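You operate a simulated robot arm through the tools that you are given. There is no shell and no other tool. Be economical: measure what you need, move in short steps, check, and stop when the job is done.

Carry out the task below with a simulated robot arm. There is one attempt and no reset: what you move stays moved.

Task
Put the silver ring on the turntable, check it and sort it.
Fine: take it from the row by the turntable; swing the steel arm on to it, press zero, turn the blue knob to its end and read the display; small green tray up to 0.05, else the small red one; leave the arm away.

Only the result counts: the job must be done as asked and must still hold three seconds after the hand-in. Knocking over, shifting, dropping, spilling or breaking anything else fails it.

Robot
A 6-joint arm with a two-finger parallel gripper, fixed in place. Base frame: the origin is at the foot of the arm, x ahead of it, y to its left, z up; the work surface is at about z = 0.91. Units: m, rad, N and s.
With the tool pointing down near the work surface it reaches from about 0.24 to 0.62 m from the base axis. Its first joint turns from -1.152 to 1.152 rad. Payload 2.7 kg.
The TCP is the grasp point between the finger pads, 0.023 m short of the fingertips. In the tool frame z runs along the fingers and y along their closing line. Largest opening 0.094 m; finger width 0.038, thickness 0.01; the body of the gripper, 0.054 by 0.096 m, starts 0.039 m behind the TCP.
Orientation is told as [roll, pitch, yaw] about the base's x, y, z axes, in that order, counted from this pose: with the fingers straight down and closing along the base's y, the tool's x points along the base's -x, its y along +y and its z along -z.

Tools
- The arm moves only by the tool jog_arm. Its argument "rows" is a list that holds one entry, the list of rows, each a list of 7 numbers: the opening, from 0 (shut) to 1 (fully open), then the shift along the tool's x, y, z in units of 20 mm (1.0 is 20 mm), then the turn, a rotation vector about the tool's x, y, z in units of 8 degrees (1.0 is 8 degrees). In form: [[[fingers, dx, dy, dz, wx, wy, wz], ...]]. A call has 1 to 8 rows; each row shifts and turns the commanded pose from where the row before left it, along the tool's axes as they then stand. A call with a number of a shift or a turn outside -1 to 1 is refused whole. Each row takes 0.2 s and may step no farther than 0.05 m and 0.15 rad from the row before; otherwise, or with a gripper value out of range, the whole call is refused. A pose out of reach is approached as far as the arm can. The call stops where the force on the tool passes 90 N (or 10 N more than at its start, if that is more) or the arm is blocked; 0.2 s more then pass. The fingers move at their own pace (about 0.045 m/s each) and stop on an object; they squeeze with about 23 N. The grip force told is the motor's: it shows also when the fingers shut on nothing. Time passes only in rows, and 0.2 s behind the last, so rows that do not move let the fingers close. It gives the time, the measured TCP pose, the force on the tool (base axes), the opening and the grip force at its end, in the units of the frame above (readings bear some noise).
- Cameras (640 x 400 px; columns grow to the right, rows downward): "scene" is fixed at [0.0736, -0.4235, 1.4165]; the picture's right is [0.82, -0.57, 0.00], its down [-0.25, -0.37, -0.89] and it looks along [0.51, 0.74, -0.45] (base axes); focal length 294 px, centre (320, 200). "wrist" rides on the gripper at [0.086, 0.016, -0.074] in the tool frame; the picture's right is [-0.18, 0.98, 0.00], its down [-0.58, -0.11, -0.81] and it looks along [-0.79, -0.15, 0.59] (tool axes); focal length 243 px, centre (320, 200). There is no depth. A picture from a camera that has moved, and an enlarged one, comes with that camera's place and axes in the base frame and with its lens.
- camera(camera): a new picture of that camera. The clock stands still meanwhile.
- close_up(camera, box): a new picture of the part [left, top, right, bottom] of that camera's present view, enlarged. The clock stands still meanwhile.
- finish_job(): hands the job in; it is judged then, once.

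Work in short steps. Places have to be worked out from the pictures, the camera data and where the tool is seen: move nearer, look again, correct. Check each grasp and each placing, and mend what went wrong. You have 120 turns and 84 pictures in all, those below and enlarged ones among them. Open the gripper and draw the arm clear of the work before you hand the job in, unless the task says otherwise; then end with one line.

The tools are called as a command line: name --argument value ..., lists and objects as JSON in quotes. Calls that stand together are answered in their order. jog_arm: Moves the arm, as the interface text tells. Its arguments: {"type":"object","properties":{"rows":{"type":"array","items":{"type":"array","items":{"type":"array","items":{"type":"number"}}}}},"required":["rows"]} The other tools are called the same way: camera (camera) takes a picture; close_up (camera, box) takes an enlarged picture of a part of a camera's view; finish_job () hands the job in.

At the start:

```text
clock: 0.0
eef_pos: [0.3308, 0.1381, 1.2925]
ee_rot: [-0.001, 0.0, 0.001]
wrist_force: [0.2, -0.1, 0.4]
gripper_width: 0.0937
gripper_force: 0.0
```

scene: 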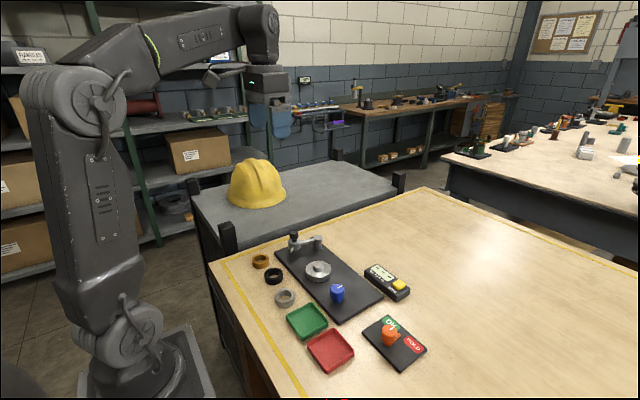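
wrist: 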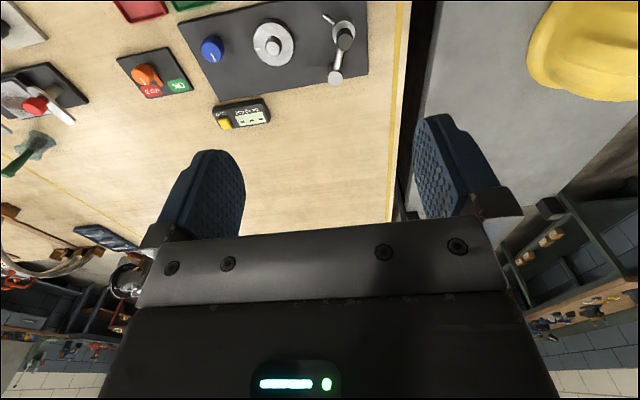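

I start with enlarged views of the work area to locate the parts.

close_up --camera "scene" --box '[230, 220, 430, 380]'

close_up --camera "wrist" --box '[100, 0, 420, 160]'

```text
2.50 times, centred on (330, 300) of scene
camera zoom: at [0.0736, -0.4235, 1.4165], right [0.82, -0.57, 0.0], down [-0.25, -0.37, -0.89], along [0.51, 0.74, -0.45], focal length 734 px, centre (295, -50)
```

zoom: 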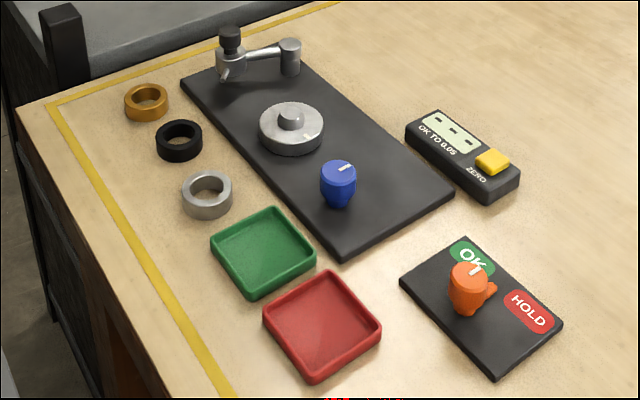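

```text
2.00 times, centred on (260, 80) of wrist
camera zoom: at [0.245, 0.1533, 1.3679], right [0.18, 0.98, 0.0], down [0.58, -0.11, 0.81], along [0.79, -0.15, -0.59], focal length 485 px, centre (440, 440)
```

zoom: 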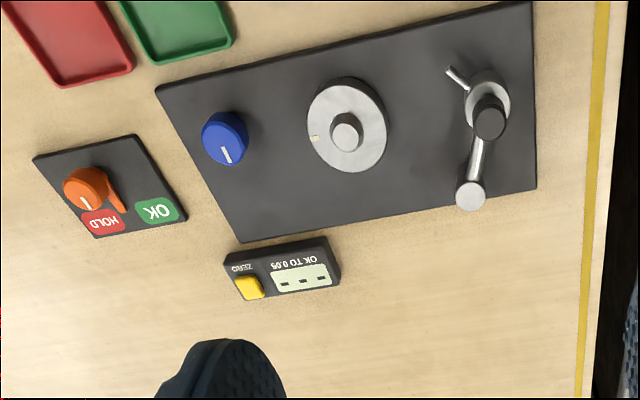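

Silver ring is roughly at (0.29, 0.03), turntable at (0.395, 0.05). I lower the hand toward the ring for a closer look.

jog_arm --rows '[[[1, 0.5, -0.66, 0.8, 0, 0, 0], [1, 0.5, -0.66, 0.8, 0, 0, 0], [1, 0.5, -0.66, 0.8, 0, 0, 0], [1, 0.5, -0.66, 0.8, 0, 0, 0], [1, 0.5, -0.66, 0.8, 0, 0, 0], [1, 0.5, -0.66, 0.8, 0, 0, 0], [1, 0.5, -0.66, 0.8, 0, 0, 0], [1, 0.5, -0.66, 0.8, 0, 0, 0]]]'

camera --camera "wrist"

camera --camera "scene"

```text
clock: 1.8
eef_pos: [0.2518, 0.0304, 1.1639]
ee_rot: [0.0, -0.001, 0.001]
wrist_force: [0.2, -0.3, -0.1]
gripper_width: 0.0939
gripper_force: 0.1
```

```text
79 pictures are left
camera wrist: at [0.1651, 0.0462, 1.2387], right [0.18, 0.98, 0.0], down [0.58, -0.11, 0.81], along [0.79, -0.15, -0.59], focal length 243 px, centre (320, 200)
```

wrist: 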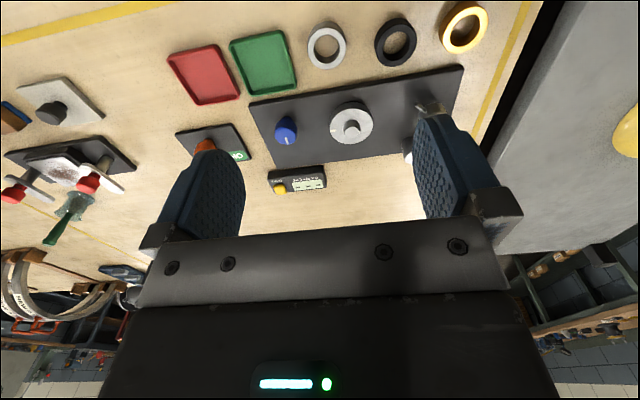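

```text
78 pictures are left
```

scene: 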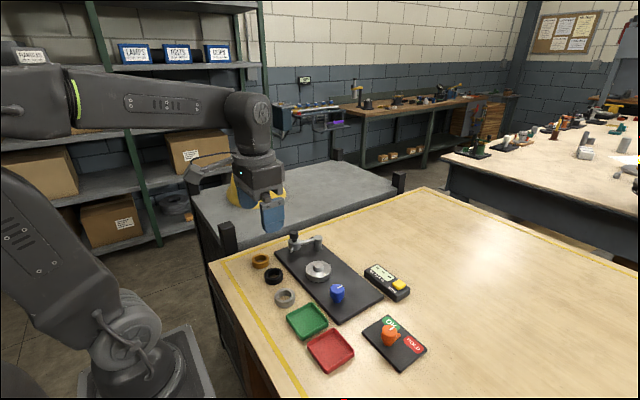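

Good overview from the wrist; I enlarge it to measure.

close_up --camera "wrist" --box '[160, 0, 480, 200]'

```text
2.00 times, centred on (320, 100) of wrist
camera zoom: at [0.1651, 0.0462, 1.2387], right [0.18, 0.98, 0.0], down [0.58, -0.11, 0.81], along [0.79, -0.15, -0.59], focal length 485 px, centre (320, 400)
```

zoom: 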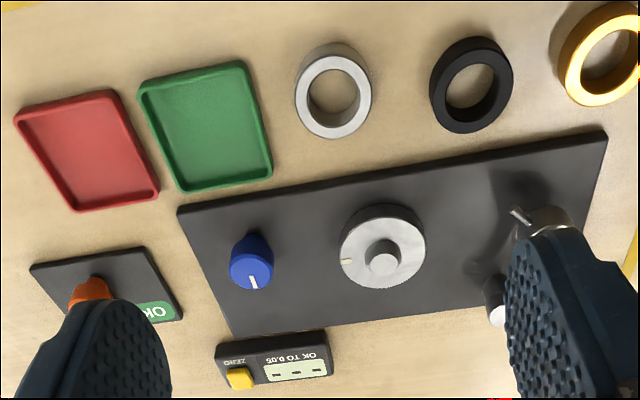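

Silver ring ≈ (0.289, 0.030). The green tray sits too close on its -y side, so I yaw the hand 90° to close along x.

jog_arm --rows '[[[1, 0, 0, 0.5, 0, 0, -0.9375], [1, 0, 0, 0.5, 0, 0, -0.9375], [1, 0, 0, 0.5, 0, 0, -0.9375], [1, 0, 0, 0.5, 0, 0, -0.9375], [1, 0, 0, 0.5, 0, 0, -0.9375], [1, 0, 0, 0.5, 0, 0, -0.9375], [1, 0, 0, 0.5, 0, 0, -0.9375], [1, 0, 0, 0.5, 0, 0, -0.9375]]]'

jog_arm --rows '[[[1, 0, 0, 0.5, 0, 0, -0.9375], [1, 0, 0, 0.5, 0, 0, -0.9375], [1, 0, 0, 0.5, 0, 0, -0.9375], [1, 0, 0, 0.5, 0, 0, -0.9375], [1, 0, 0, 0, 0, 0, 0]]]'

```text
clock: 3.6
eef_pos: [0.2518, 0.0335, 1.084]
ee_rot: [0.0, 0.0, 1.051]
wrist_force: [0.3, 0.0, 0.0]
gripper_width: 0.0941
gripper_force: 0.0
```

```text
clock: 4.8
eef_pos: [0.251, 0.0315, 1.0425]
ee_rot: [0.001, 0.001, 1.572]
wrist_force: [-0.3, -0.3, -0.7]
gripper_width: 0.094
gripper_force: 0.0
```

Now tool x = base -y, tool y = base -x. I move +0.038 in x above the ring and look.

jog_arm --rows '[[[1, 0, -0.95, 0.5, 0, 0, 0], [1, 0, -0.95, 0.5, 0, 0, 0], [1, 0, 0, 0, 0, 0, 0]]]'

camera --camera "wrist"

close_up --camera "scene" --box '[230, 200, 390, 340]'

```text
clock: 5.6
eef_pos: [0.2891, 0.0302, 1.0225]
ee_rot: [-0.001, 0.002, 1.569]
wrist_force: [-0.2, 0.2, -0.1]
gripper_width: 0.0938
gripper_force: 0.1
```

```text
76 pictures are left
camera wrist: at [0.2734, -0.0564, 1.0993], right [-0.98, 0.18, 0.0], down [0.11, 0.58, 0.81], along [0.15, 0.79, -0.59], focal length 243 px, centre (320, 200)
```

wrist: 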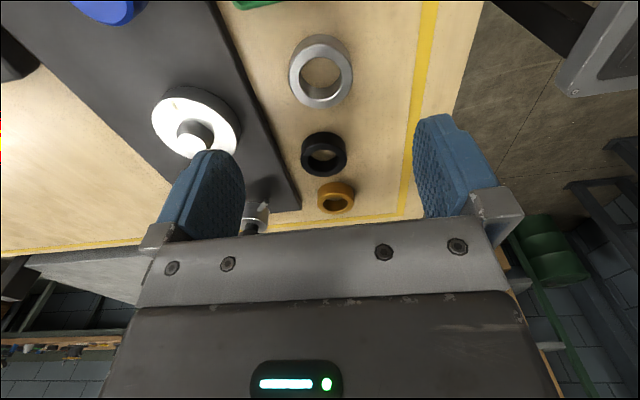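

```text
2.86 times, centred on (310, 270) of scene
camera zoom: at [0.0736, -0.4235, 1.4165], right [0.82, -0.57, 0.0], down [-0.25, -0.37, -0.89], along [0.51, 0.74, -0.45], focal length 839 px, centre (349, 0)
```

zoom: 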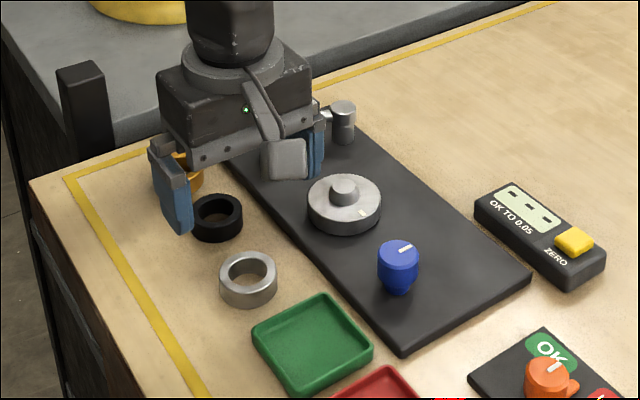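

Ring measured again at (0.290, 0.030), hand is centred. I narrow the opening to clear the base plate and descend.

jog_arm --rows '[[[0.7, 0, 0, 0.6, 0, 0, 0], [0.7, 0, 0, 0.6, 0, 0, 0], [0.7, 0, 0, 0.9, 0, 0, 0], [0.7, 0, 0, 0.9, 0, 0, 0], [0.7, 0, 0, 0.6, 0, 0, 0], [0.7, 0, 0, 0.6, 0, 0, 0], [0.7, 0, 0, 0.1, 0, 0, 0]]]'

camera --camera "wrist"

```text
clock: 7.2
eef_pos: [0.2902, 0.0302, 0.9384]
ee_rot: [-0.001, 0.001, 1.572]
wrist_force: [0.4, 0.1, -0.8]
gripper_width: 0.0658
gripper_force: 0.1
```

```text
74 pictures are left
camera wrist: at [0.2736, -0.0559, 1.0138], right [-0.98, 0.18, 0.0], down [0.11, 0.58, 0.81], along [0.15, 0.79, -0.59], focal length 243 px, centre (320, 200)
```

wrist: 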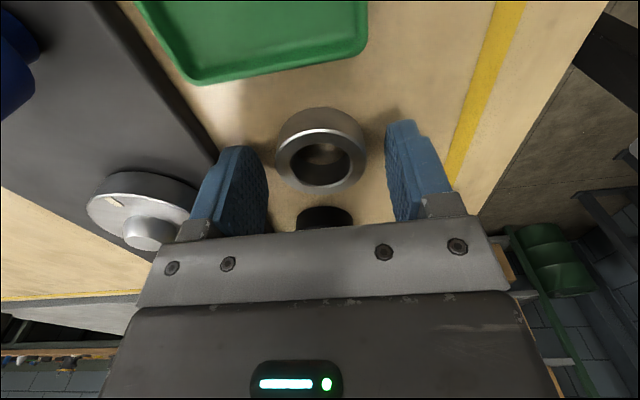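

The ring sits between the pads. I close.

jog_arm --rows '[[[0.3, 0, 0, 0.1, 0, 0, 0], [0.3, 0, 0, 0, 0, 0, 0], [0.3, 0, 0, 0, 0, 0, 0], [0.3, 0, 0, 0, 0, 0, 0]]]'

```text
clock: 8.2
eef_pos: [0.2889, 0.0311, 0.9367]
ee_rot: [-0.002, 0.0, 1.572]
wrist_force: [0.9, -2.0, 4.0]
gripper_width: 0.0449
gripper_force: 22.9
```

Gripped at 0.045 wide. I lift 70 mm and move toward the turntable (0.394, 0.050), stopping short of it to look.

jog_arm --rows '[[[0.3, 0, 0, -0.8, 0, 0, 0], [0.3, 0, 0, -1, 0, 0, 0], [0.3, 0, 0, -1, 0, 0, 0], [0.3, 0, 0, -0.7, 0, 0, 0], [0.3, 0, -0.8, 0, 0, 0, 0], [0.3, -0.3, -0.8, 0, 0, 0, 0], [0.3, -0.3, -0.8, 0, 0, 0, 0], [0.3, -0.3, -0.8, 0, 0, 0, 0]]]'

camera --camera "wrist"

close_up --camera "scene" --box '[240, 200, 400, 300]'

```text
clock: 10.0
eef_pos: [0.3547, 0.0499, 1.0067]
ee_rot: [0.0, 0.001, 1.572]
wrist_force: [0.6, -0.6, 0.0]
gripper_width: 0.0283
gripper_force: 0.1
```

```text
73 pictures are left
camera wrist: at [0.337, -0.0367, 1.0813], right [-0.98, 0.18, 0.0], down [0.11, 0.58, 0.81], along [0.15, 0.79, -0.59], focal length 243 px, centre (320, 200)
```

wrist: 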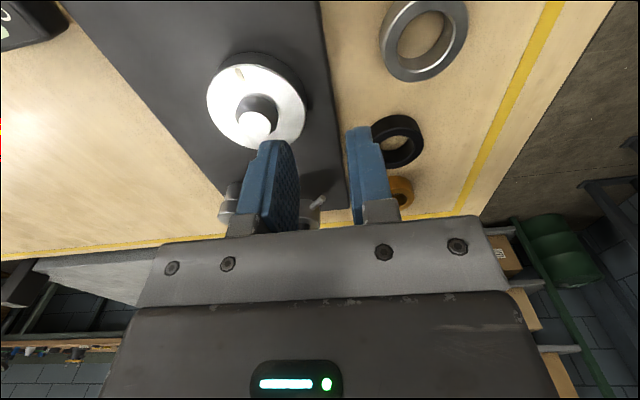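

```text
4.00 times, centred on (320, 250) of scene
camera zoom: at [0.0736, -0.4236, 1.4165], right [0.82, -0.57, 0.0], down [-0.25, -0.37, -0.89], along [0.51, 0.74, -0.45], focal length 1175 px, centre (320, 0)
```

zoom: 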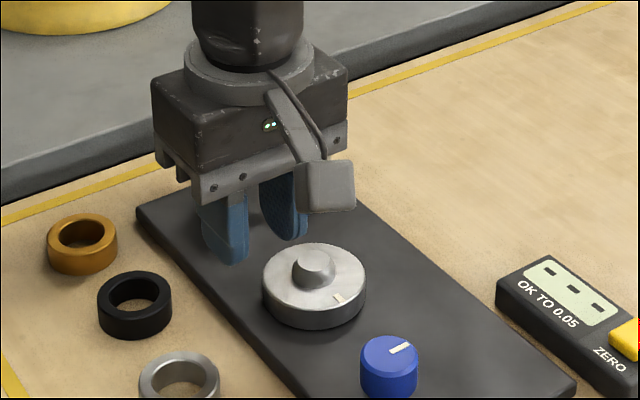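

The ring slipped out; it still stands at about (0.291, 0.031). I go back, grip deeper and lift slower.

jog_arm --rows '[[[0.7, 0.3, 0.8, 0, 0, 0, 0], [0.7, 0.3, 0.8, 0, 0, 0, 0], [0.7, 0.3, 0.8, 0, 0, 0, 0], [0.7, 0, 0.8, 0, 0, 0, 0], [0.7, 0, 0, 0.7, 0, 0, 0], [0.7, 0, 0, 0.7, 0, 0, 0], [0.7, 0, 0, 0, 0, 0, 0]]]'

camera --camera "wrist"

close_up --camera "scene" --box '[250, 260, 330, 310]'

```text
clock: 11.6
eef_pos: [0.2884, 0.0306, 0.9803]
ee_rot: [0.0, 0.0, 1.572]
wrist_force: [0.0, 0.3, 0.0]
gripper_width: 0.0659
gripper_force: 0.0
```

```text
71 pictures are left
camera wrist: at [0.2724, -0.0559, 1.0552], right [-0.98, 0.18, 0.0], down [0.11, 0.58, 0.81], along [0.15, 0.79, -0.59], focal length 243 px, centre (320, 200)
```

wrist: 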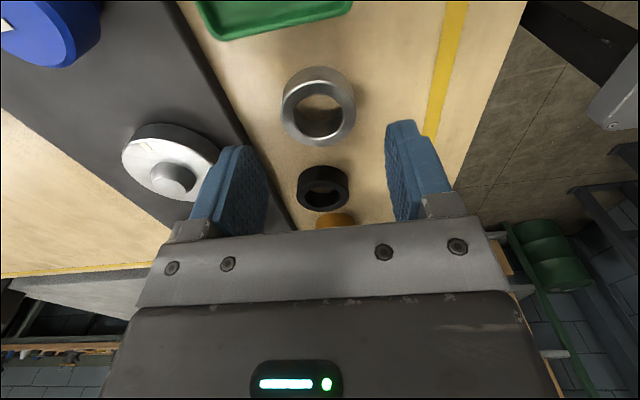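

```text
8.00 times, centred on (290, 285) of scene
camera zoom: at [0.0736, -0.4235, 1.4165], right [0.82, -0.57, 0.0], down [-0.25, -0.37, -0.89], along [0.51, 0.74, -0.45], focal length 2350 px, centre (560, -480)
```

zoom: 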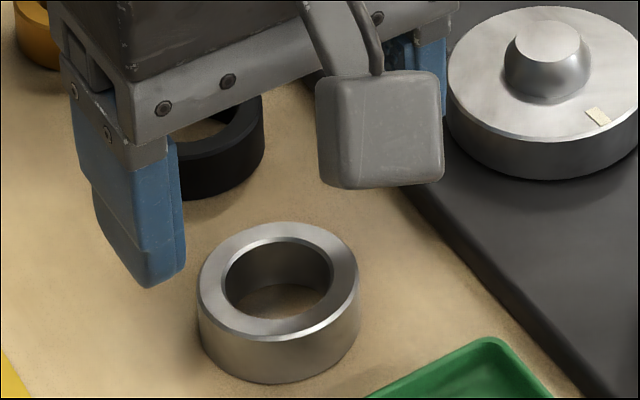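

The ring is between the fingers. I descend to 0.934 and close fully, letting the fingers settle.

jog_arm --rows '[[[0.7, 0.05, 0, 0.6, 0, 0, 0], [0.7, 0.05, 0, 0.6, 0, 0, 0], [0.7, 0, 0, 0.6, 0, 0, 0], [0.7, 0, 0, 0.47, 0, 0, 0], [0.7, 0, 0, 0, 0, 0, 0]]]'

jog_arm --rows '[[[0, 0, 0, 0, 0, 0, 0], [0, 0, 0, 0, 0, 0, 0], [0, 0, 0, 0, 0, 0, 0], [0, 0, 0, 0, 0, 0, 0]]]'

jog_arm --rows '[[[0, 0, 0, -0.2, 0, 0, 0], [0, 0, 0, -0.2, 0, 0, 0], [0, 0, 0, -0.3, 0, 0, 0], [0, 0, 0, -0.3, 0, 0, 0]]]'

```text
clock: 12.8
eef_pos: [0.2891, 0.028, 0.9338]
ee_rot: [0.0, 0.001, 1.571]
wrist_force: [0.1, -0.7, 0.1]
gripper_width: 0.0656
gripper_force: 0.1
```

```text
clock: 13.8
eef_pos: [0.2884, 0.0283, 0.9335]
ee_rot: [0.001, 0.001, 1.571]
wrist_force: [-0.3, 0.4, 0.8]
gripper_width: 0.0451
gripper_force: 22.7
```

```text
clock: 14.8
eef_pos: [0.2884, 0.0283, 0.9531]
ee_rot: [0.001, 0.0, 1.57]
wrist_force: [0.4, -0.2, -1.2]
gripper_width: 0.0449
gripper_force: 22.9
```

Held this time. I lift on and carry it toward the turntable at moderate speed.

jog_arm --rows '[[[0, 0, 0, -0.5, 0, 0, 0], [0, 0, 0, -0.5, 0, 0, 0], [0, 0, 0, -0.5, 0, 0, 0], [0, 0, 0, -0.5, 0, 0, 0], [0, 0, 0, -0.5, 0, 0, 0], [0, 0, 0, 0, 0, 0, 0]]]'

jog_arm --rows '[[[0, -0.1, -0.5, 0, 0, 0, 0], [0, -0.15, -0.7, 0, 0, 0, 0], [0, -0.15, -0.7, 0, 0, 0, 0], [0, -0.15, -0.7, 0, 0, 0, 0], [0, -0.15, -0.7, 0, 0, 0, 0], [0, -0.15, -0.7, 0, 0, 0, 0], [0, -0.15, -0.7, 0, 0, 0, 0], [0, -0.1, -0.5, 0, 0, 0, 0]]]'

camera --camera "wrist"

close_up --camera "scene" --box '[240, 200, 400, 300]'

```text
clock: 16.2
eef_pos: [0.2899, 0.03, 1.0042]
ee_rot: [-0.001, 0.0, 1.571]
wrist_force: [-0.4, -0.4, -0.3]
gripper_width: 0.0449
gripper_force: 22.9
```

```text
clock: 18.0
eef_pos: [0.3938, 0.052, 1.0052]
ee_rot: [0.0, 0.001, 1.57]
wrist_force: [0.6, 0.2, -0.9]
gripper_width: 0.0449
gripper_force: 23.1
```

```text
69 pictures are left
camera wrist: at [0.3776, -0.035, 1.0806], right [-0.98, 0.18, 0.0], down [0.11, 0.58, 0.81], along [0.15, 0.79, -0.59], focal length 243 px, centre (320, 200)
```

wrist: 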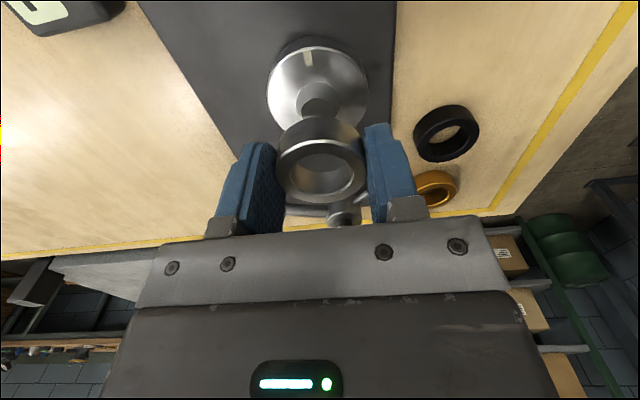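

```text
4.00 times, centred on (320, 250) of scene
camera zoom: at [0.0736, -0.4235, 1.4165], right [0.82, -0.57, 0.0], down [-0.25, -0.37, -0.89], along [0.51, 0.74, -0.45], focal length 1175 px, centre (320, 0)
```

zoom: 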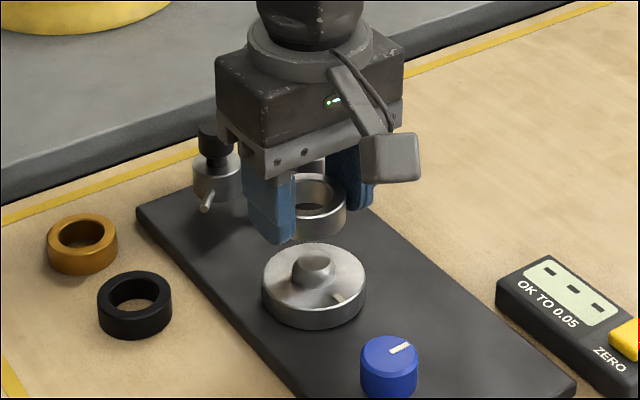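

Check alignment with enlarged views from both cameras.

close_up --camera "scene" --box '[290, 235, 354, 285]'

close_up --camera "wrist" --box '[240, 20, 400, 220]'

```text
8.00 times, centred on (322, 260) of scene
camera zoom: at [0.0736, -0.4235, 1.4165], right [0.82, -0.57, 0.0], down [-0.25, -0.37, -0.89], along [0.51, 0.74, -0.45], focal length 2350 px, centre (304, -280)
```

zoom: 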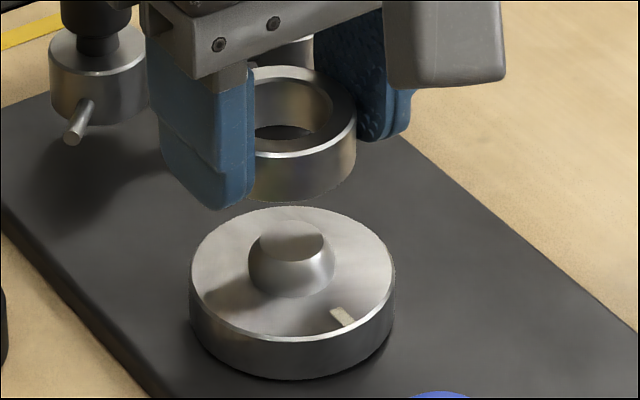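

```text
2.00 times, centred on (320, 120) of wrist
camera zoom: at [0.3776, -0.035, 1.0806], right [-0.98, 0.18, 0.0], down [0.11, 0.58, 0.81], along [0.15, 0.79, -0.59], focal length 485 px, centre (320, 360)
```

zoom: 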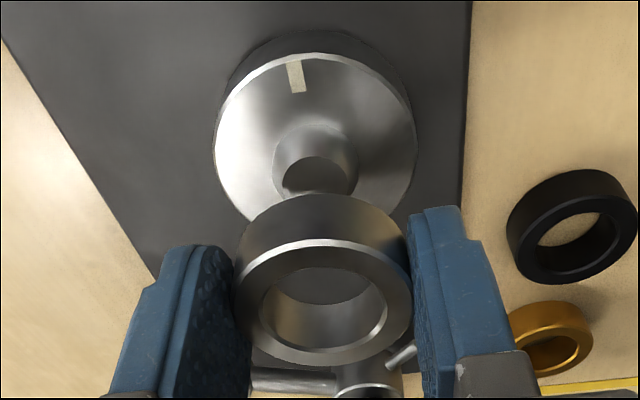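

Ring is about 1.5 mm short in x and 3.5 mm too far in y relative to the hub. I correct and lower to just above the disc.

jog_arm --rows '[[[0, 0.175, -0.075, 0, 0, 0, 0], [0, 0, 0, 0.5, 0, 0, 0], [0, 0, 0, 0.5, 0, 0, 0], [0, 0, 0, 0.35, 0, 0, 0], [0, 0, 0, 0.25, 0, 0, 0], [0, 0, 0, 0, 0, 0, 0]]]'

close_up --camera "scene" --box '[290, 235, 354, 285]'

close_up --camera "wrist" --box '[240, 20, 400, 220]'

```text
clock: 19.4
eef_pos: [0.3957, 0.0494, 0.9716]
ee_rot: [-0.002, 0.001, 1.571]
wrist_force: [-0.7, -0.5, -1.3]
gripper_width: 0.045
gripper_force: 23.2
```

```text
8.00 times, centred on (322, 260) of scene
camera zoom: at [0.0736, -0.4235, 1.4165], right [0.82, -0.57, 0.0], down [-0.25, -0.37, -0.89], along [0.51, 0.74, -0.45], focal length 2350 px, centre (304, -280)
```

zoom: 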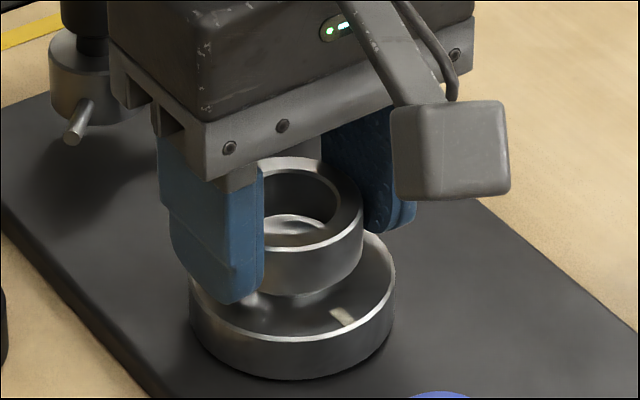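

```text
2.00 times, centred on (320, 120) of wrist
camera zoom: at [0.3786, -0.0378, 1.0474], right [-0.98, 0.18, 0.0], down [0.11, 0.58, 0.81], along [0.15, 0.79, -0.59], focal length 485 px, centre (320, 360)
```

zoom: 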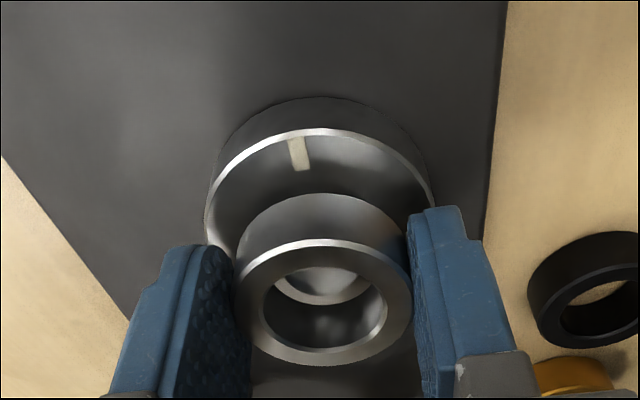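

Hub appears centred inside the ring hole. I lower in small steps.

jog_arm --rows '[[[0, 0, 0, 0.1, 0, 0, 0], [0, 0, 0, 0.1, 0, 0, 0], [0, 0, 0, 0.1, 0, 0, 0], [0, 0, 0, 0, 0, 0, 0]]]'

close_up --camera "scene" --box '[290, 235, 354, 285]'

```text
clock: 20.4
eef_pos: [0.3944, 0.0485, 0.9654]
ee_rot: [0.0, -0.001, 1.57]
wrist_force: [-0.2, 0.0, -1.6]
gripper_width: 0.045
gripper_force: 23.0
```

```text
8.00 times, centred on (322, 260) of scene
camera zoom: at [0.0736, -0.4235, 1.4165], right [0.82, -0.57, 0.0], down [-0.25, -0.37, -0.89], along [0.51, 0.74, -0.45], focal length 2350 px, centre (304, -280)
```

zoom: 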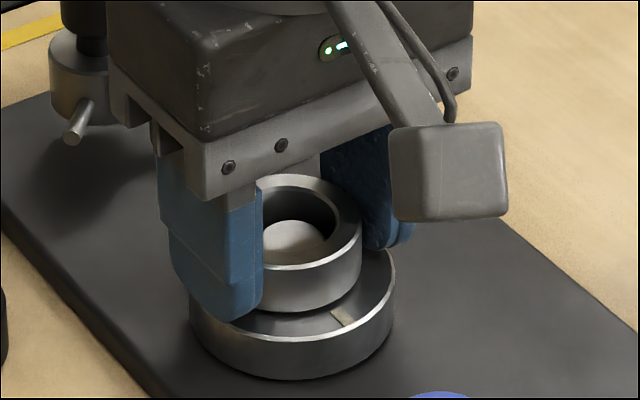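

Still a few millimetres above the disc, no contact force. Continue down in 1–2 mm steps.

jog_arm --rows '[[[0, 0, 0, 0.1, 0, 0, 0], [0, 0, 0, 0.05, 0, 0, 0], [0, 0, 0, 0, 0, 0, 0]]]'

jog_arm --rows '[[[0, 0, 0, 0.05, 0, 0, 0], [0, 0, 0, 0.05, 0, 0, 0], [0, 0, 0, 0, 0, 0, 0]]]'

close_up --camera "scene" --box '[290, 235, 354, 285]'

```text
clock: 21.2
eef_pos: [0.395, 0.0487, 0.9643]
ee_rot: [-0.002, 0.0, 1.571]
wrist_force: [-10.1, 1.0, 25.3]
gripper_width: 0.0449
gripper_force: 23.1
```

```text
clock: 22.0
eef_pos: [0.3948, 0.048, 0.9632]
ee_rot: [-0.007, 0.0, 1.571]
wrist_force: [-12.5, -2.3, 51.5]
gripper_width: 0.045
gripper_force: 22.5
```

```text
8.00 times, centred on (322, 260) of scene
camera zoom: at [0.0726, -0.4237, 1.4165], right [0.82, -0.57, 0.0], down [-0.25, -0.37, -0.89], along [0.51, 0.74, -0.45], focal length 2350 px, centre (304, -280)
```

zoom: 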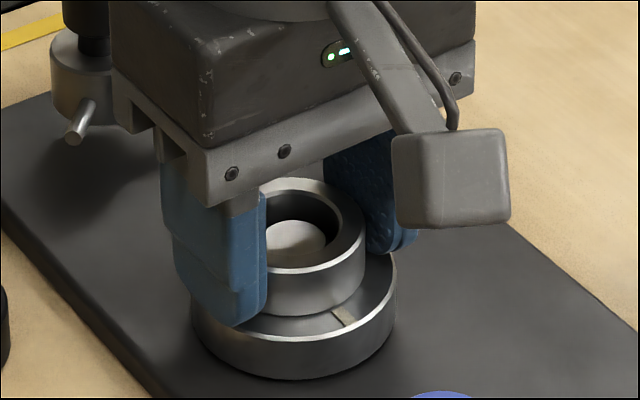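

Contact at 0.9632, close to the expected seat, with a side force of -12 N in x. I relieve the pressure and move 1 mm in -x to centre it.

jog_arm --rows '[[[0, 0, 0, -0.12, 0, 0, 0], [0, 0, 0.05, 0, 0, 0, 0], [0, 0, 0, 0, 0, 0, 0]]]'

jog_arm --rows '[[[0, 0, 0, 0.1, 0, 0, 0], [0, 0, 0, 0, 0, 0, 0]]]'

```text
clock: 22.8
eef_pos: [0.3942, 0.0486, 0.9641]
ee_rot: [-0.005, -0.001, 1.571]
wrist_force: [2.4, -0.9, 27.3]
gripper_width: 0.0447
gripper_force: 22.7
```

```text
clock: 23.4
eef_pos: [0.3946, 0.048, 0.9634]
ee_rot: [-0.007, -0.002, 1.572]
wrist_force: [0.4, -6.9, 43.7]
gripper_width: 0.0447
gripper_force: 23.0
```

Ring is essentially on the disc. I relieve the load, then open gently to ~0.066 m and check.

jog_arm --rows '[[[0, 0, 0, -0.12, 0, 0, 0], [0.55, 0, 0, 0, 0, 0, 0], [0.6, 0, 0, 0, 0, 0, 0], [0.65, 0, 0, 0, 0, 0, 0]]]'

close_up --camera "scene" --box '[290, 235, 354, 285]'

```text
clock: 24.4
eef_pos: [0.3931, 0.0499, 0.9628]
ee_rot: [0.004, 0.0, 1.57]
wrist_force: [-8.9, 3.0, 15.7]
gripper_width: 0.0573
gripper_force: 0.1
```

```text
8.00 times, centred on (322, 260) of scene
camera zoom: at [0.0731, -0.4235, 1.4165], right [0.82, -0.57, 0.0], down [-0.25, -0.37, -0.89], along [0.51, 0.74, -0.45], focal length 2350 px, centre (304, -280)
```

zoom: 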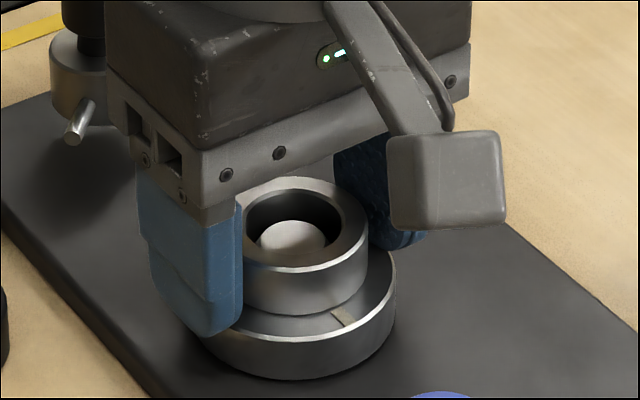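

Tips are touching the disc slightly; I raise straight up with the fingers a bit wider.

jog_arm --rows '[[[0.65, 0, 0, -0.3, 0, 0, 0], [0.75, 0, 0, -0.5, 0, 0, 0], [0.75, 0, 0, -0.8, 0, 0, 0], [0.75, 0, 0, -0.8, 0, 0, 0], [0.75, 0, 0, -0.8, 0, 0, 0], [0.75, 0, 0, -0.8, 0, 0, 0]]]'

close_up --camera "scene" --box '[260, 210, 388, 290]'

camera --camera "wrist"

```text
clock: 25.8
eef_pos: [0.3934, 0.0507, 1.0431]
ee_rot: [0.0, -0.002, 1.57]
wrist_force: [-0.2, 0.1, 0.4]
gripper_width: 0.0706
gripper_force: 0.1
```

```text
5.00 times, centred on (324, 250) of scene
camera zoom: at [0.0736, -0.4235, 1.4165], right [0.82, -0.57, 0.0], down [-0.25, -0.37, -0.89], along [0.51, 0.74, -0.45], focal length 1469 px, centre (300, -50)
```

zoom: 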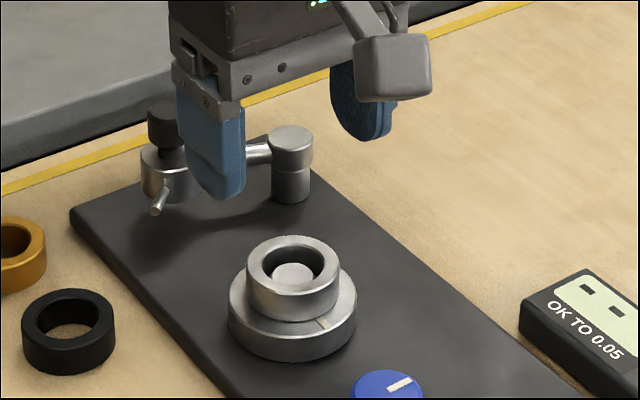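

```text
59 pictures are left
camera wrist: at [0.3775, -0.0366, 1.1185], right [-0.98, 0.18, 0.0], down [0.11, 0.58, 0.81], along [0.15, 0.79, -0.59], focal length 243 px, centre (320, 200)
```

wrist: 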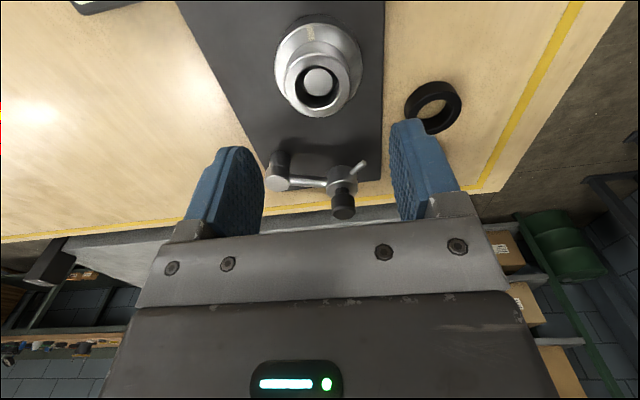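

Ring sits well on the hub. Now I enlarge the swing arm in both views.

close_up --camera "wrist" --box '[240, 0, 400, 230]'

close_up --camera "scene" --box '[280, 225, 344, 275]'

```text
1.74 times, centred on (320, 115) of wrist
camera zoom: at [0.3775, -0.0366, 1.1185], right [-0.98, 0.18, 0.0], down [0.11, 0.58, 0.81], along [0.15, 0.79, -0.59], focal length 422 px, centre (320, 348)
```

zoom: 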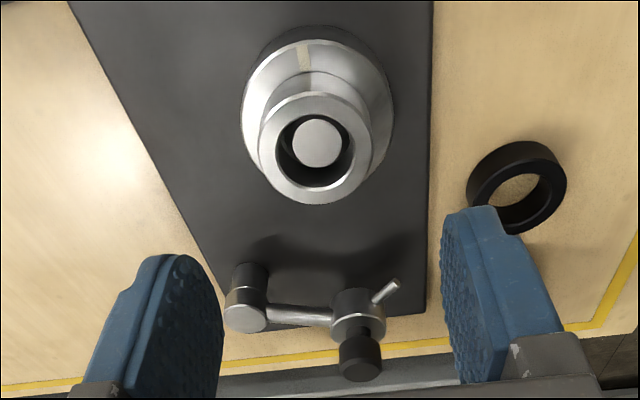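

```text
8.00 times, centred on (312, 250) of scene
camera zoom: at [0.0736, -0.4235, 1.4165], right [0.82, -0.57, 0.0], down [-0.25, -0.37, -0.89], along [0.51, 0.74, -0.45], focal length 2350 px, centre (384, -200)
```

zoom: 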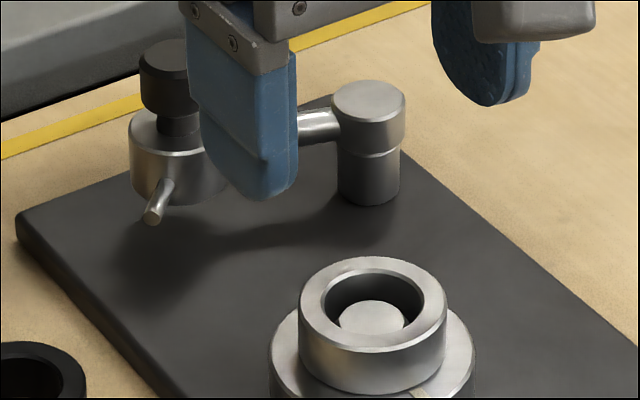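

The post at (~0.446, 0.12) is the pivot; the head with black knob and stylus pin is near (0.391, 0.157). I move above it to measure more closely.

jog_arm --rows '[[[0.75, -0.6, 0, -0.4, 0, 0, 0], [0.75, -0.9, 0, -0.4, 0, 0, 0], [0.75, -0.9, 0, 0, 0, 0, 0], [0.75, -0.9, 0, 0, 0, 0, 0], [0.75, -0.6, 0, 0, 0, 0, 0], [0.75, 0, 0, 0, 0, 0, 0]]]'

camera --camera "wrist"

close_up --camera "scene" --box '[260, 200, 388, 280]'

```text
clock: 27.2
eef_pos: [0.3941, 0.126, 1.0586]
ee_rot: [0.0, 0.0, 1.57]
wrist_force: [0.1, 0.1, 0.3]
gripper_width: 0.0707
gripper_force: 0.1
```

```text
56 pictures are left
camera wrist: at [0.3778, 0.0408, 1.134], right [-0.98, 0.18, 0.0], down [0.11, 0.58, 0.81], along [0.15, 0.79, -0.59], focal length 243 px, centre (320, 200)
```

wrist: 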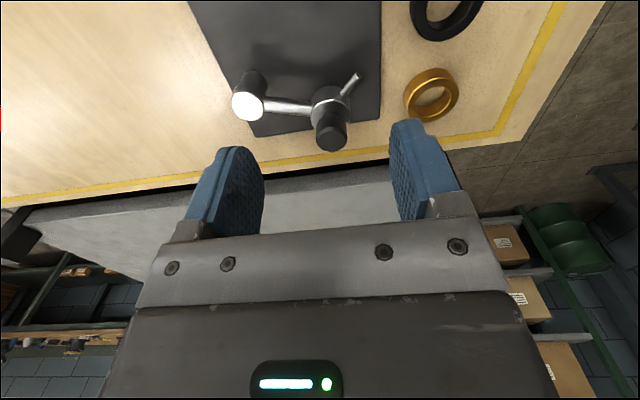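

```text
5.00 times, centred on (324, 240) of scene
camera zoom: at [0.0736, -0.4235, 1.4165], right [0.82, -0.57, 0.0], down [-0.25, -0.37, -0.89], along [0.51, 0.74, -0.45], focal length 1469 px, centre (300, 0)
```

zoom: 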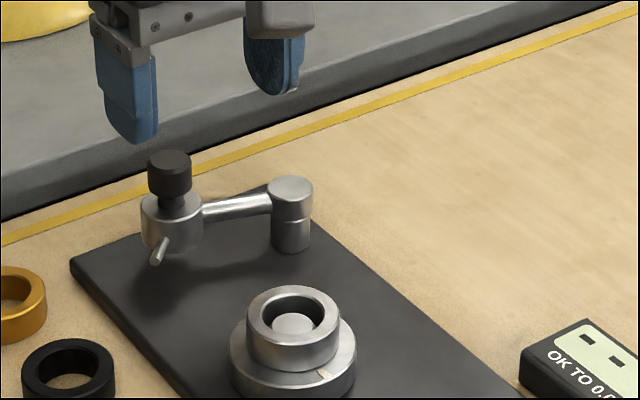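

Triangulating two wrist views: knob top at (0.391, 0.1545), z≈0.992. I move above it, opening 0.047, and look before descending.

jog_arm --rows '[[[0.5, -0.7, 0.15, 0, 0, 0, 0], [0.5, -0.72, 0, 0, 0, 0, 0], [0.5, 0, 0, 0.6, 0, 0, 0], [0.5, 0, 0, 0.6, 0, 0, 0], [0.5, 0, 0, 0, 0, 0, 0]]]'

camera --camera "wrist"

close_up --camera "scene" --box '[260, 200, 388, 280]'

```text
clock: 28.4
eef_pos: [0.3899, 0.1552, 1.0348]
ee_rot: [0.001, -0.001, 1.569]
wrist_force: [-0.2, 0.4, 0.1]
gripper_width: 0.0472
gripper_force: 0.0
```

```text
54 pictures are left
camera wrist: at [0.375, 0.069, 1.1103], right [-0.98, 0.18, 0.0], down [0.11, 0.58, 0.81], along [0.15, 0.79, -0.59], focal length 243 px, centre (320, 200)
```

wrist: 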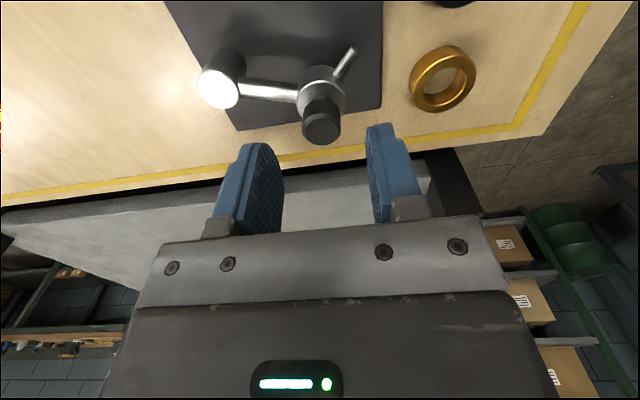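

```text
5.00 times, centred on (324, 240) of scene
camera zoom: at [0.0736, -0.4235, 1.4165], right [0.82, -0.57, 0.0], down [-0.25, -0.37, -0.89], along [0.51, 0.74, -0.45], focal length 1469 px, centre (300, 0)
```

zoom: 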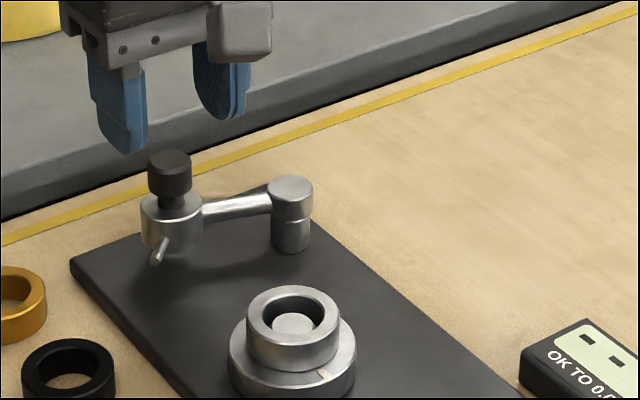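

Knob centre ≈ (0.3915, 0.159), top ≈ 0.988. I shift +3 mm in y and descend so that the tips surround the knob.

jog_arm --rows '[[[0.5, -0.17, -0.07, 0.4, 0, 0, 0], [0.5, 0, 0, 0.5, 0, 0, 0], [0.5, 0, 0, 0.5, 0, 0, 0], [0.5, 0, 0, 0.4, 0, 0, 0], [0.5, 0, 0, 0, 0, 0, 0]]]'

camera --camera "wrist"

close_up --camera "scene" --box '[260, 200, 388, 280]'

```text
clock: 29.6
eef_pos: [0.3931, 0.1578, 0.9982]
ee_rot: [0.0, 0.0, 1.571]
wrist_force: [-1.5, 0.9, 0.9]
gripper_width: 0.0472
gripper_force: 0.1
```

```text
52 pictures are left
camera wrist: at [0.3772, 0.0711, 1.0738], right [-0.98, 0.18, 0.0], down [0.11, 0.58, 0.81], along [0.15, 0.79, -0.59], focal length 243 px, centre (320, 200)
```

wrist: 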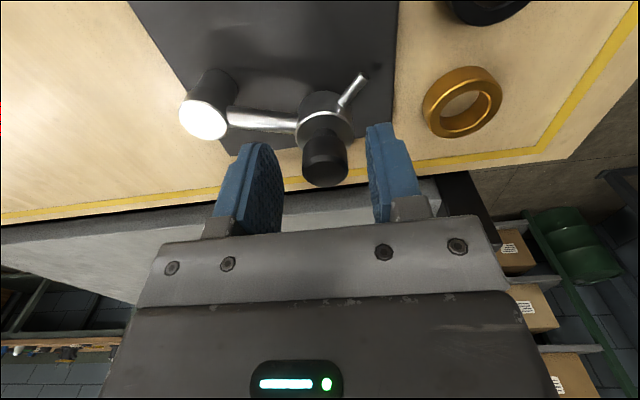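

```text
5.00 times, centred on (324, 240) of scene
camera zoom: at [0.0736, -0.4235, 1.4165], right [0.82, -0.57, 0.0], down [-0.25, -0.37, -0.89], along [0.51, 0.74, -0.45], focal length 1469 px, centre (300, 0)
```

zoom: 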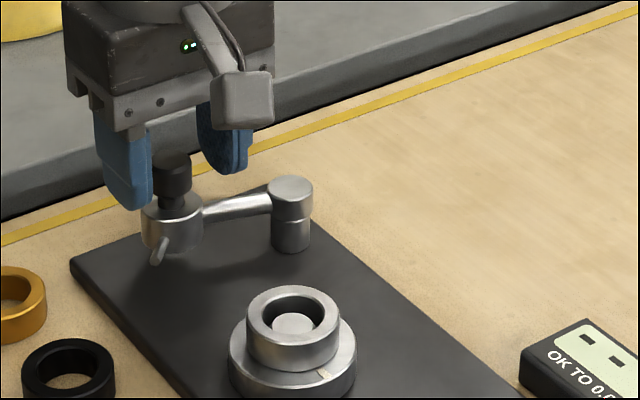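

Knob is centred between the fingers (x offset ~2 mm). I correct and close on the knob.

jog_arm --rows '[[[0.5, 0, 0.08, 0.15, 0, 0, 0], [0.3, 0, 0, 0, 0, 0, 0], [0, 0, 0, 0, 0, 0, 0], [0, 0, 0, 0, 0, 0, 0], [0, 0, 0, 0, 0, 0, 0]]]'

close_up --camera "wrist" --box '[160, 40, 480, 240]'

```text
clock: 30.8
eef_pos: [0.3924, 0.1569, 0.9953]
ee_rot: [-0.001, 0.001, 1.571]
wrist_force: [5.1, -0.6, -2.3]
gripper_width: 0.0234
gripper_force: 45.0
```

```text
2.00 times, centred on (320, 140) of wrist
camera zoom: at [0.3751, 0.071, 1.0714], right [-0.98, 0.18, 0.0], down [0.11, 0.58, 0.81], along [0.15, 0.79, -0.59], focal length 485 px, centre (320, 320)
```

zoom: 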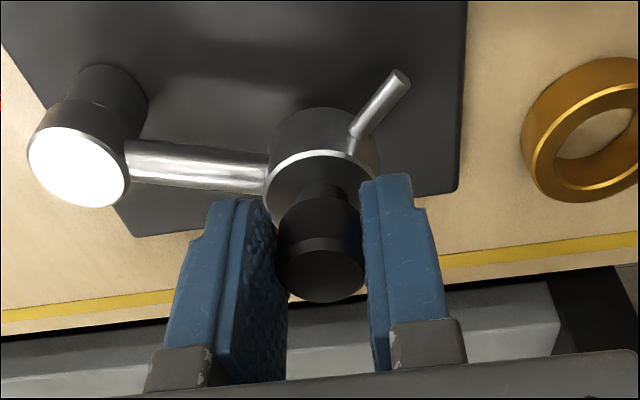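

Gripped the knob. Pivot ≈ (0.449, 0.132), radius ≈ 62 mm; I swing the arm counter-clockwise along the arc, first ~29°.

jog_arm --rows '[[[0, 0.36, 0.13, 0, 0, 0, 0], [0, 0.36, 0.095, 0, 0, 0, 0], [0, 0.4, 0.035, 0, 0, 0, 0], [0, 0.4, 0, 0, 0, 0, 0]]]'

close_up --camera "wrist" --box '[160, 40, 480, 240]'

close_up --camera "scene" --box '[260, 200, 420, 300]'

```text
clock: 31.8
eef_pos: [0.389, 0.1278, 0.9953]
ee_rot: [-0.007, -0.003, 1.571]
wrist_force: [33.4, 10.1, -14.6]
gripper_width: 0.0236
gripper_force: 44.9
```

```text
2.00 times, centred on (320, 140) of wrist
camera zoom: at [0.3713, 0.0416, 1.0712], right [-0.98, 0.18, -0.01], down [0.1, 0.58, 0.81], along [0.15, 0.79, -0.59], focal length 485 px, centre (320, 320)
```

zoom: 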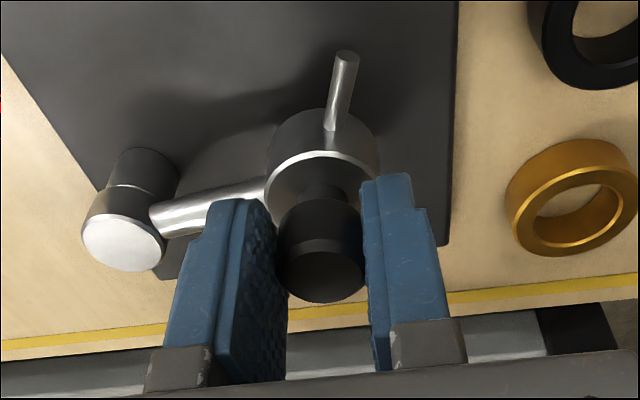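

```text
4.00 times, centred on (340, 250) of scene
camera zoom: at [0.0747, -0.4232, 1.4165], right [0.82, -0.57, 0.0], down [-0.25, -0.37, -0.89], along [0.51, 0.74, -0.45], focal length 1175 px, centre (240, 0)
```

zoom: 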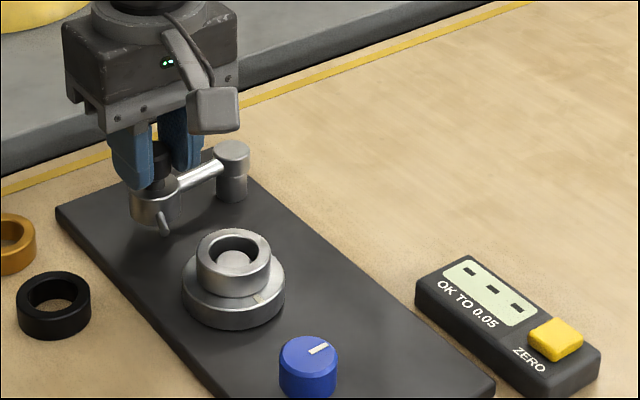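

The arm swings; a 33 N pull in x shows I'm ~3 mm outward of its arc. I correct inward and continue ~15°.

jog_arm --rows '[[[0, 0, -0.13, 0, 0, 0, 0], [0, 0.39, -0.1, 0, 0, 0, 0], [0, 0.39, -0.14, 0, 0, 0, 0], [0, 0, 0, 0, 0, 0, 0]]]'

close_up --camera "scene" --box '[260, 200, 420, 300]'

```text
clock: 32.8
eef_pos: [0.3919, 0.1111, 0.9955]
ee_rot: [0.0, 0.0, 1.57]
wrist_force: [-3.1, 6.9, 11.1]
gripper_width: 0.0237
gripper_force: 45.3
```

```text
4.00 times, centred on (340, 250) of scene
camera zoom: at [0.0733, -0.4234, 1.4165], right [0.82, -0.57, 0.0], down [-0.25, -0.37, -0.89], along [0.51, 0.74, -0.45], focal length 1175 px, centre (240, 0)
```

zoom: 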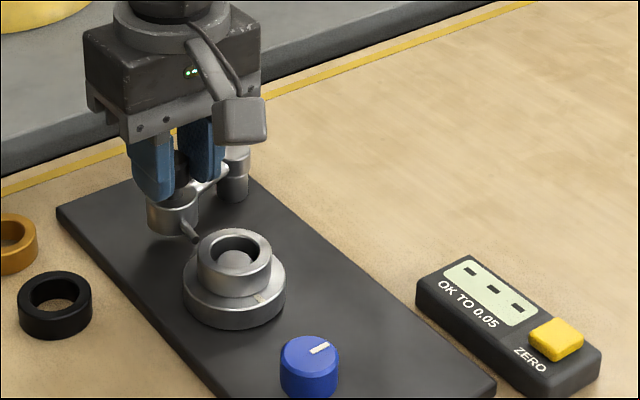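

The pin is close to the ring now; a closer look.

close_up --camera "scene" --box '[290, 235, 340, 285]'

close_up --camera "wrist" --box '[160, 0, 480, 240]'

```text
8.00 times, centred on (315, 260) of scene
camera zoom: at [0.0733, -0.4234, 1.4165], right [0.82, -0.57, 0.0], down [-0.25, -0.37, -0.89], along [0.51, 0.74, -0.45], focal length 2350 px, centre (360, -280)
```

zoom: 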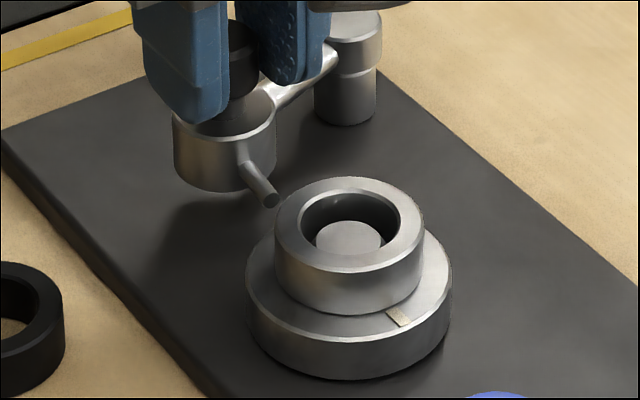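

```text
1.67 times, centred on (320, 120) of wrist
camera zoom: at [0.3758, 0.0244, 1.0716], right [-0.98, 0.18, 0.0], down [0.11, 0.58, 0.81], along [0.15, 0.79, -0.59], focal length 404 px, centre (320, 333)
```

zoom: 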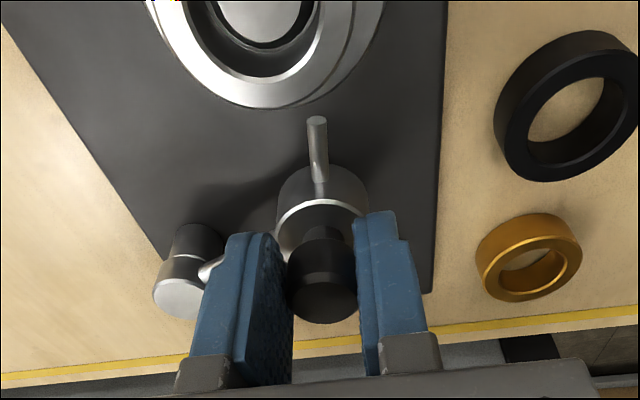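

About 8–10 mm gap between pin and ring. Continue the arc by ~8° and check.

jog_arm --rows '[[[0, 0.2, -0.08, 0, 0, 0, 0], [0, 0.2, -0.1, 0, 0, 0, 0], [0, 0, 0, 0, 0, 0, 0]]]'

close_up --camera "scene" --box '[290, 230, 410, 305]'

```text
clock: 33.6
eef_pos: [0.3955, 0.1023, 0.9959]
ee_rot: [0.005, 0.003, 1.57]
wrist_force: [-17.0, -4.5, 11.0]
gripper_width: 0.0236
gripper_force: 44.4
```

```text
5.33 times, centred on (350, 268) of scene
camera zoom: at [0.0729, -0.4237, 1.4165], right [0.82, -0.57, 0.0], down [-0.25, -0.37, -0.89], along [0.51, 0.74, -0.45], focal length 1567 px, centre (160, -160)
```

zoom: 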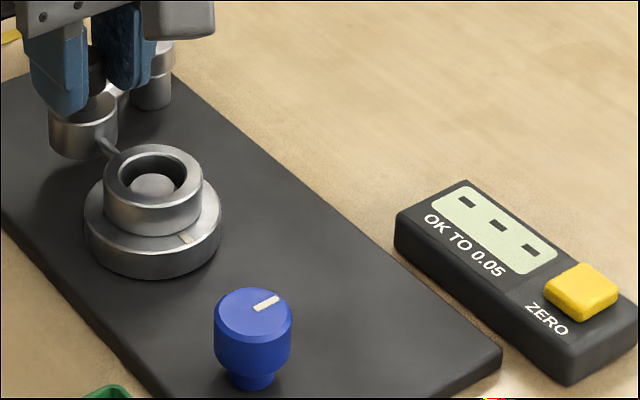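

Nearly touching; x force says slightly too far inward. I continue mainly in -y.

jog_arm --rows '[[[0, 0.15, 0.03, 0, 0, 0, 0], [0, 0, 0, 0, 0, 0, 0]]]'

jog_arm --rows '[[[0, 0.15, -0.05, 0, 0, 0, 0], [0, 0, 0, 0, 0, 0, 0]]]'

close_up --camera "scene" --box '[290, 230, 410, 305]'

```text
clock: 34.2
eef_pos: [0.3948, 0.1013, 0.996]
ee_rot: [0.002, -0.001, 1.57]
wrist_force: [-18.5, 11.8, 8.8]
gripper_width: 0.0232
gripper_force: 44.7
```

```text
clock: 34.8
eef_pos: [0.3951, 0.101, 0.9961]
ee_rot: [0.003, -0.005, 1.57]
wrist_force: [-30.3, 33.4, 8.3]
gripper_width: 0.0236
gripper_force: 45.0
```

```text
5.33 times, centred on (350, 268) of scene
camera zoom: at [0.0727, -0.4226, 1.4168], right [0.82, -0.57, 0.0], down [-0.25, -0.37, -0.89], along [0.51, 0.74, -0.45], focal length 1567 px, centre (160, -160)
```

zoom: 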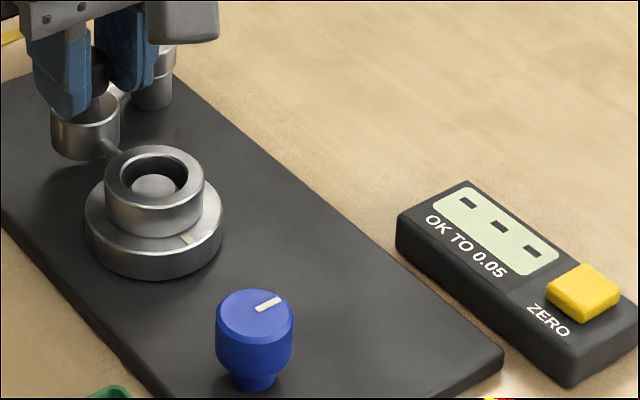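

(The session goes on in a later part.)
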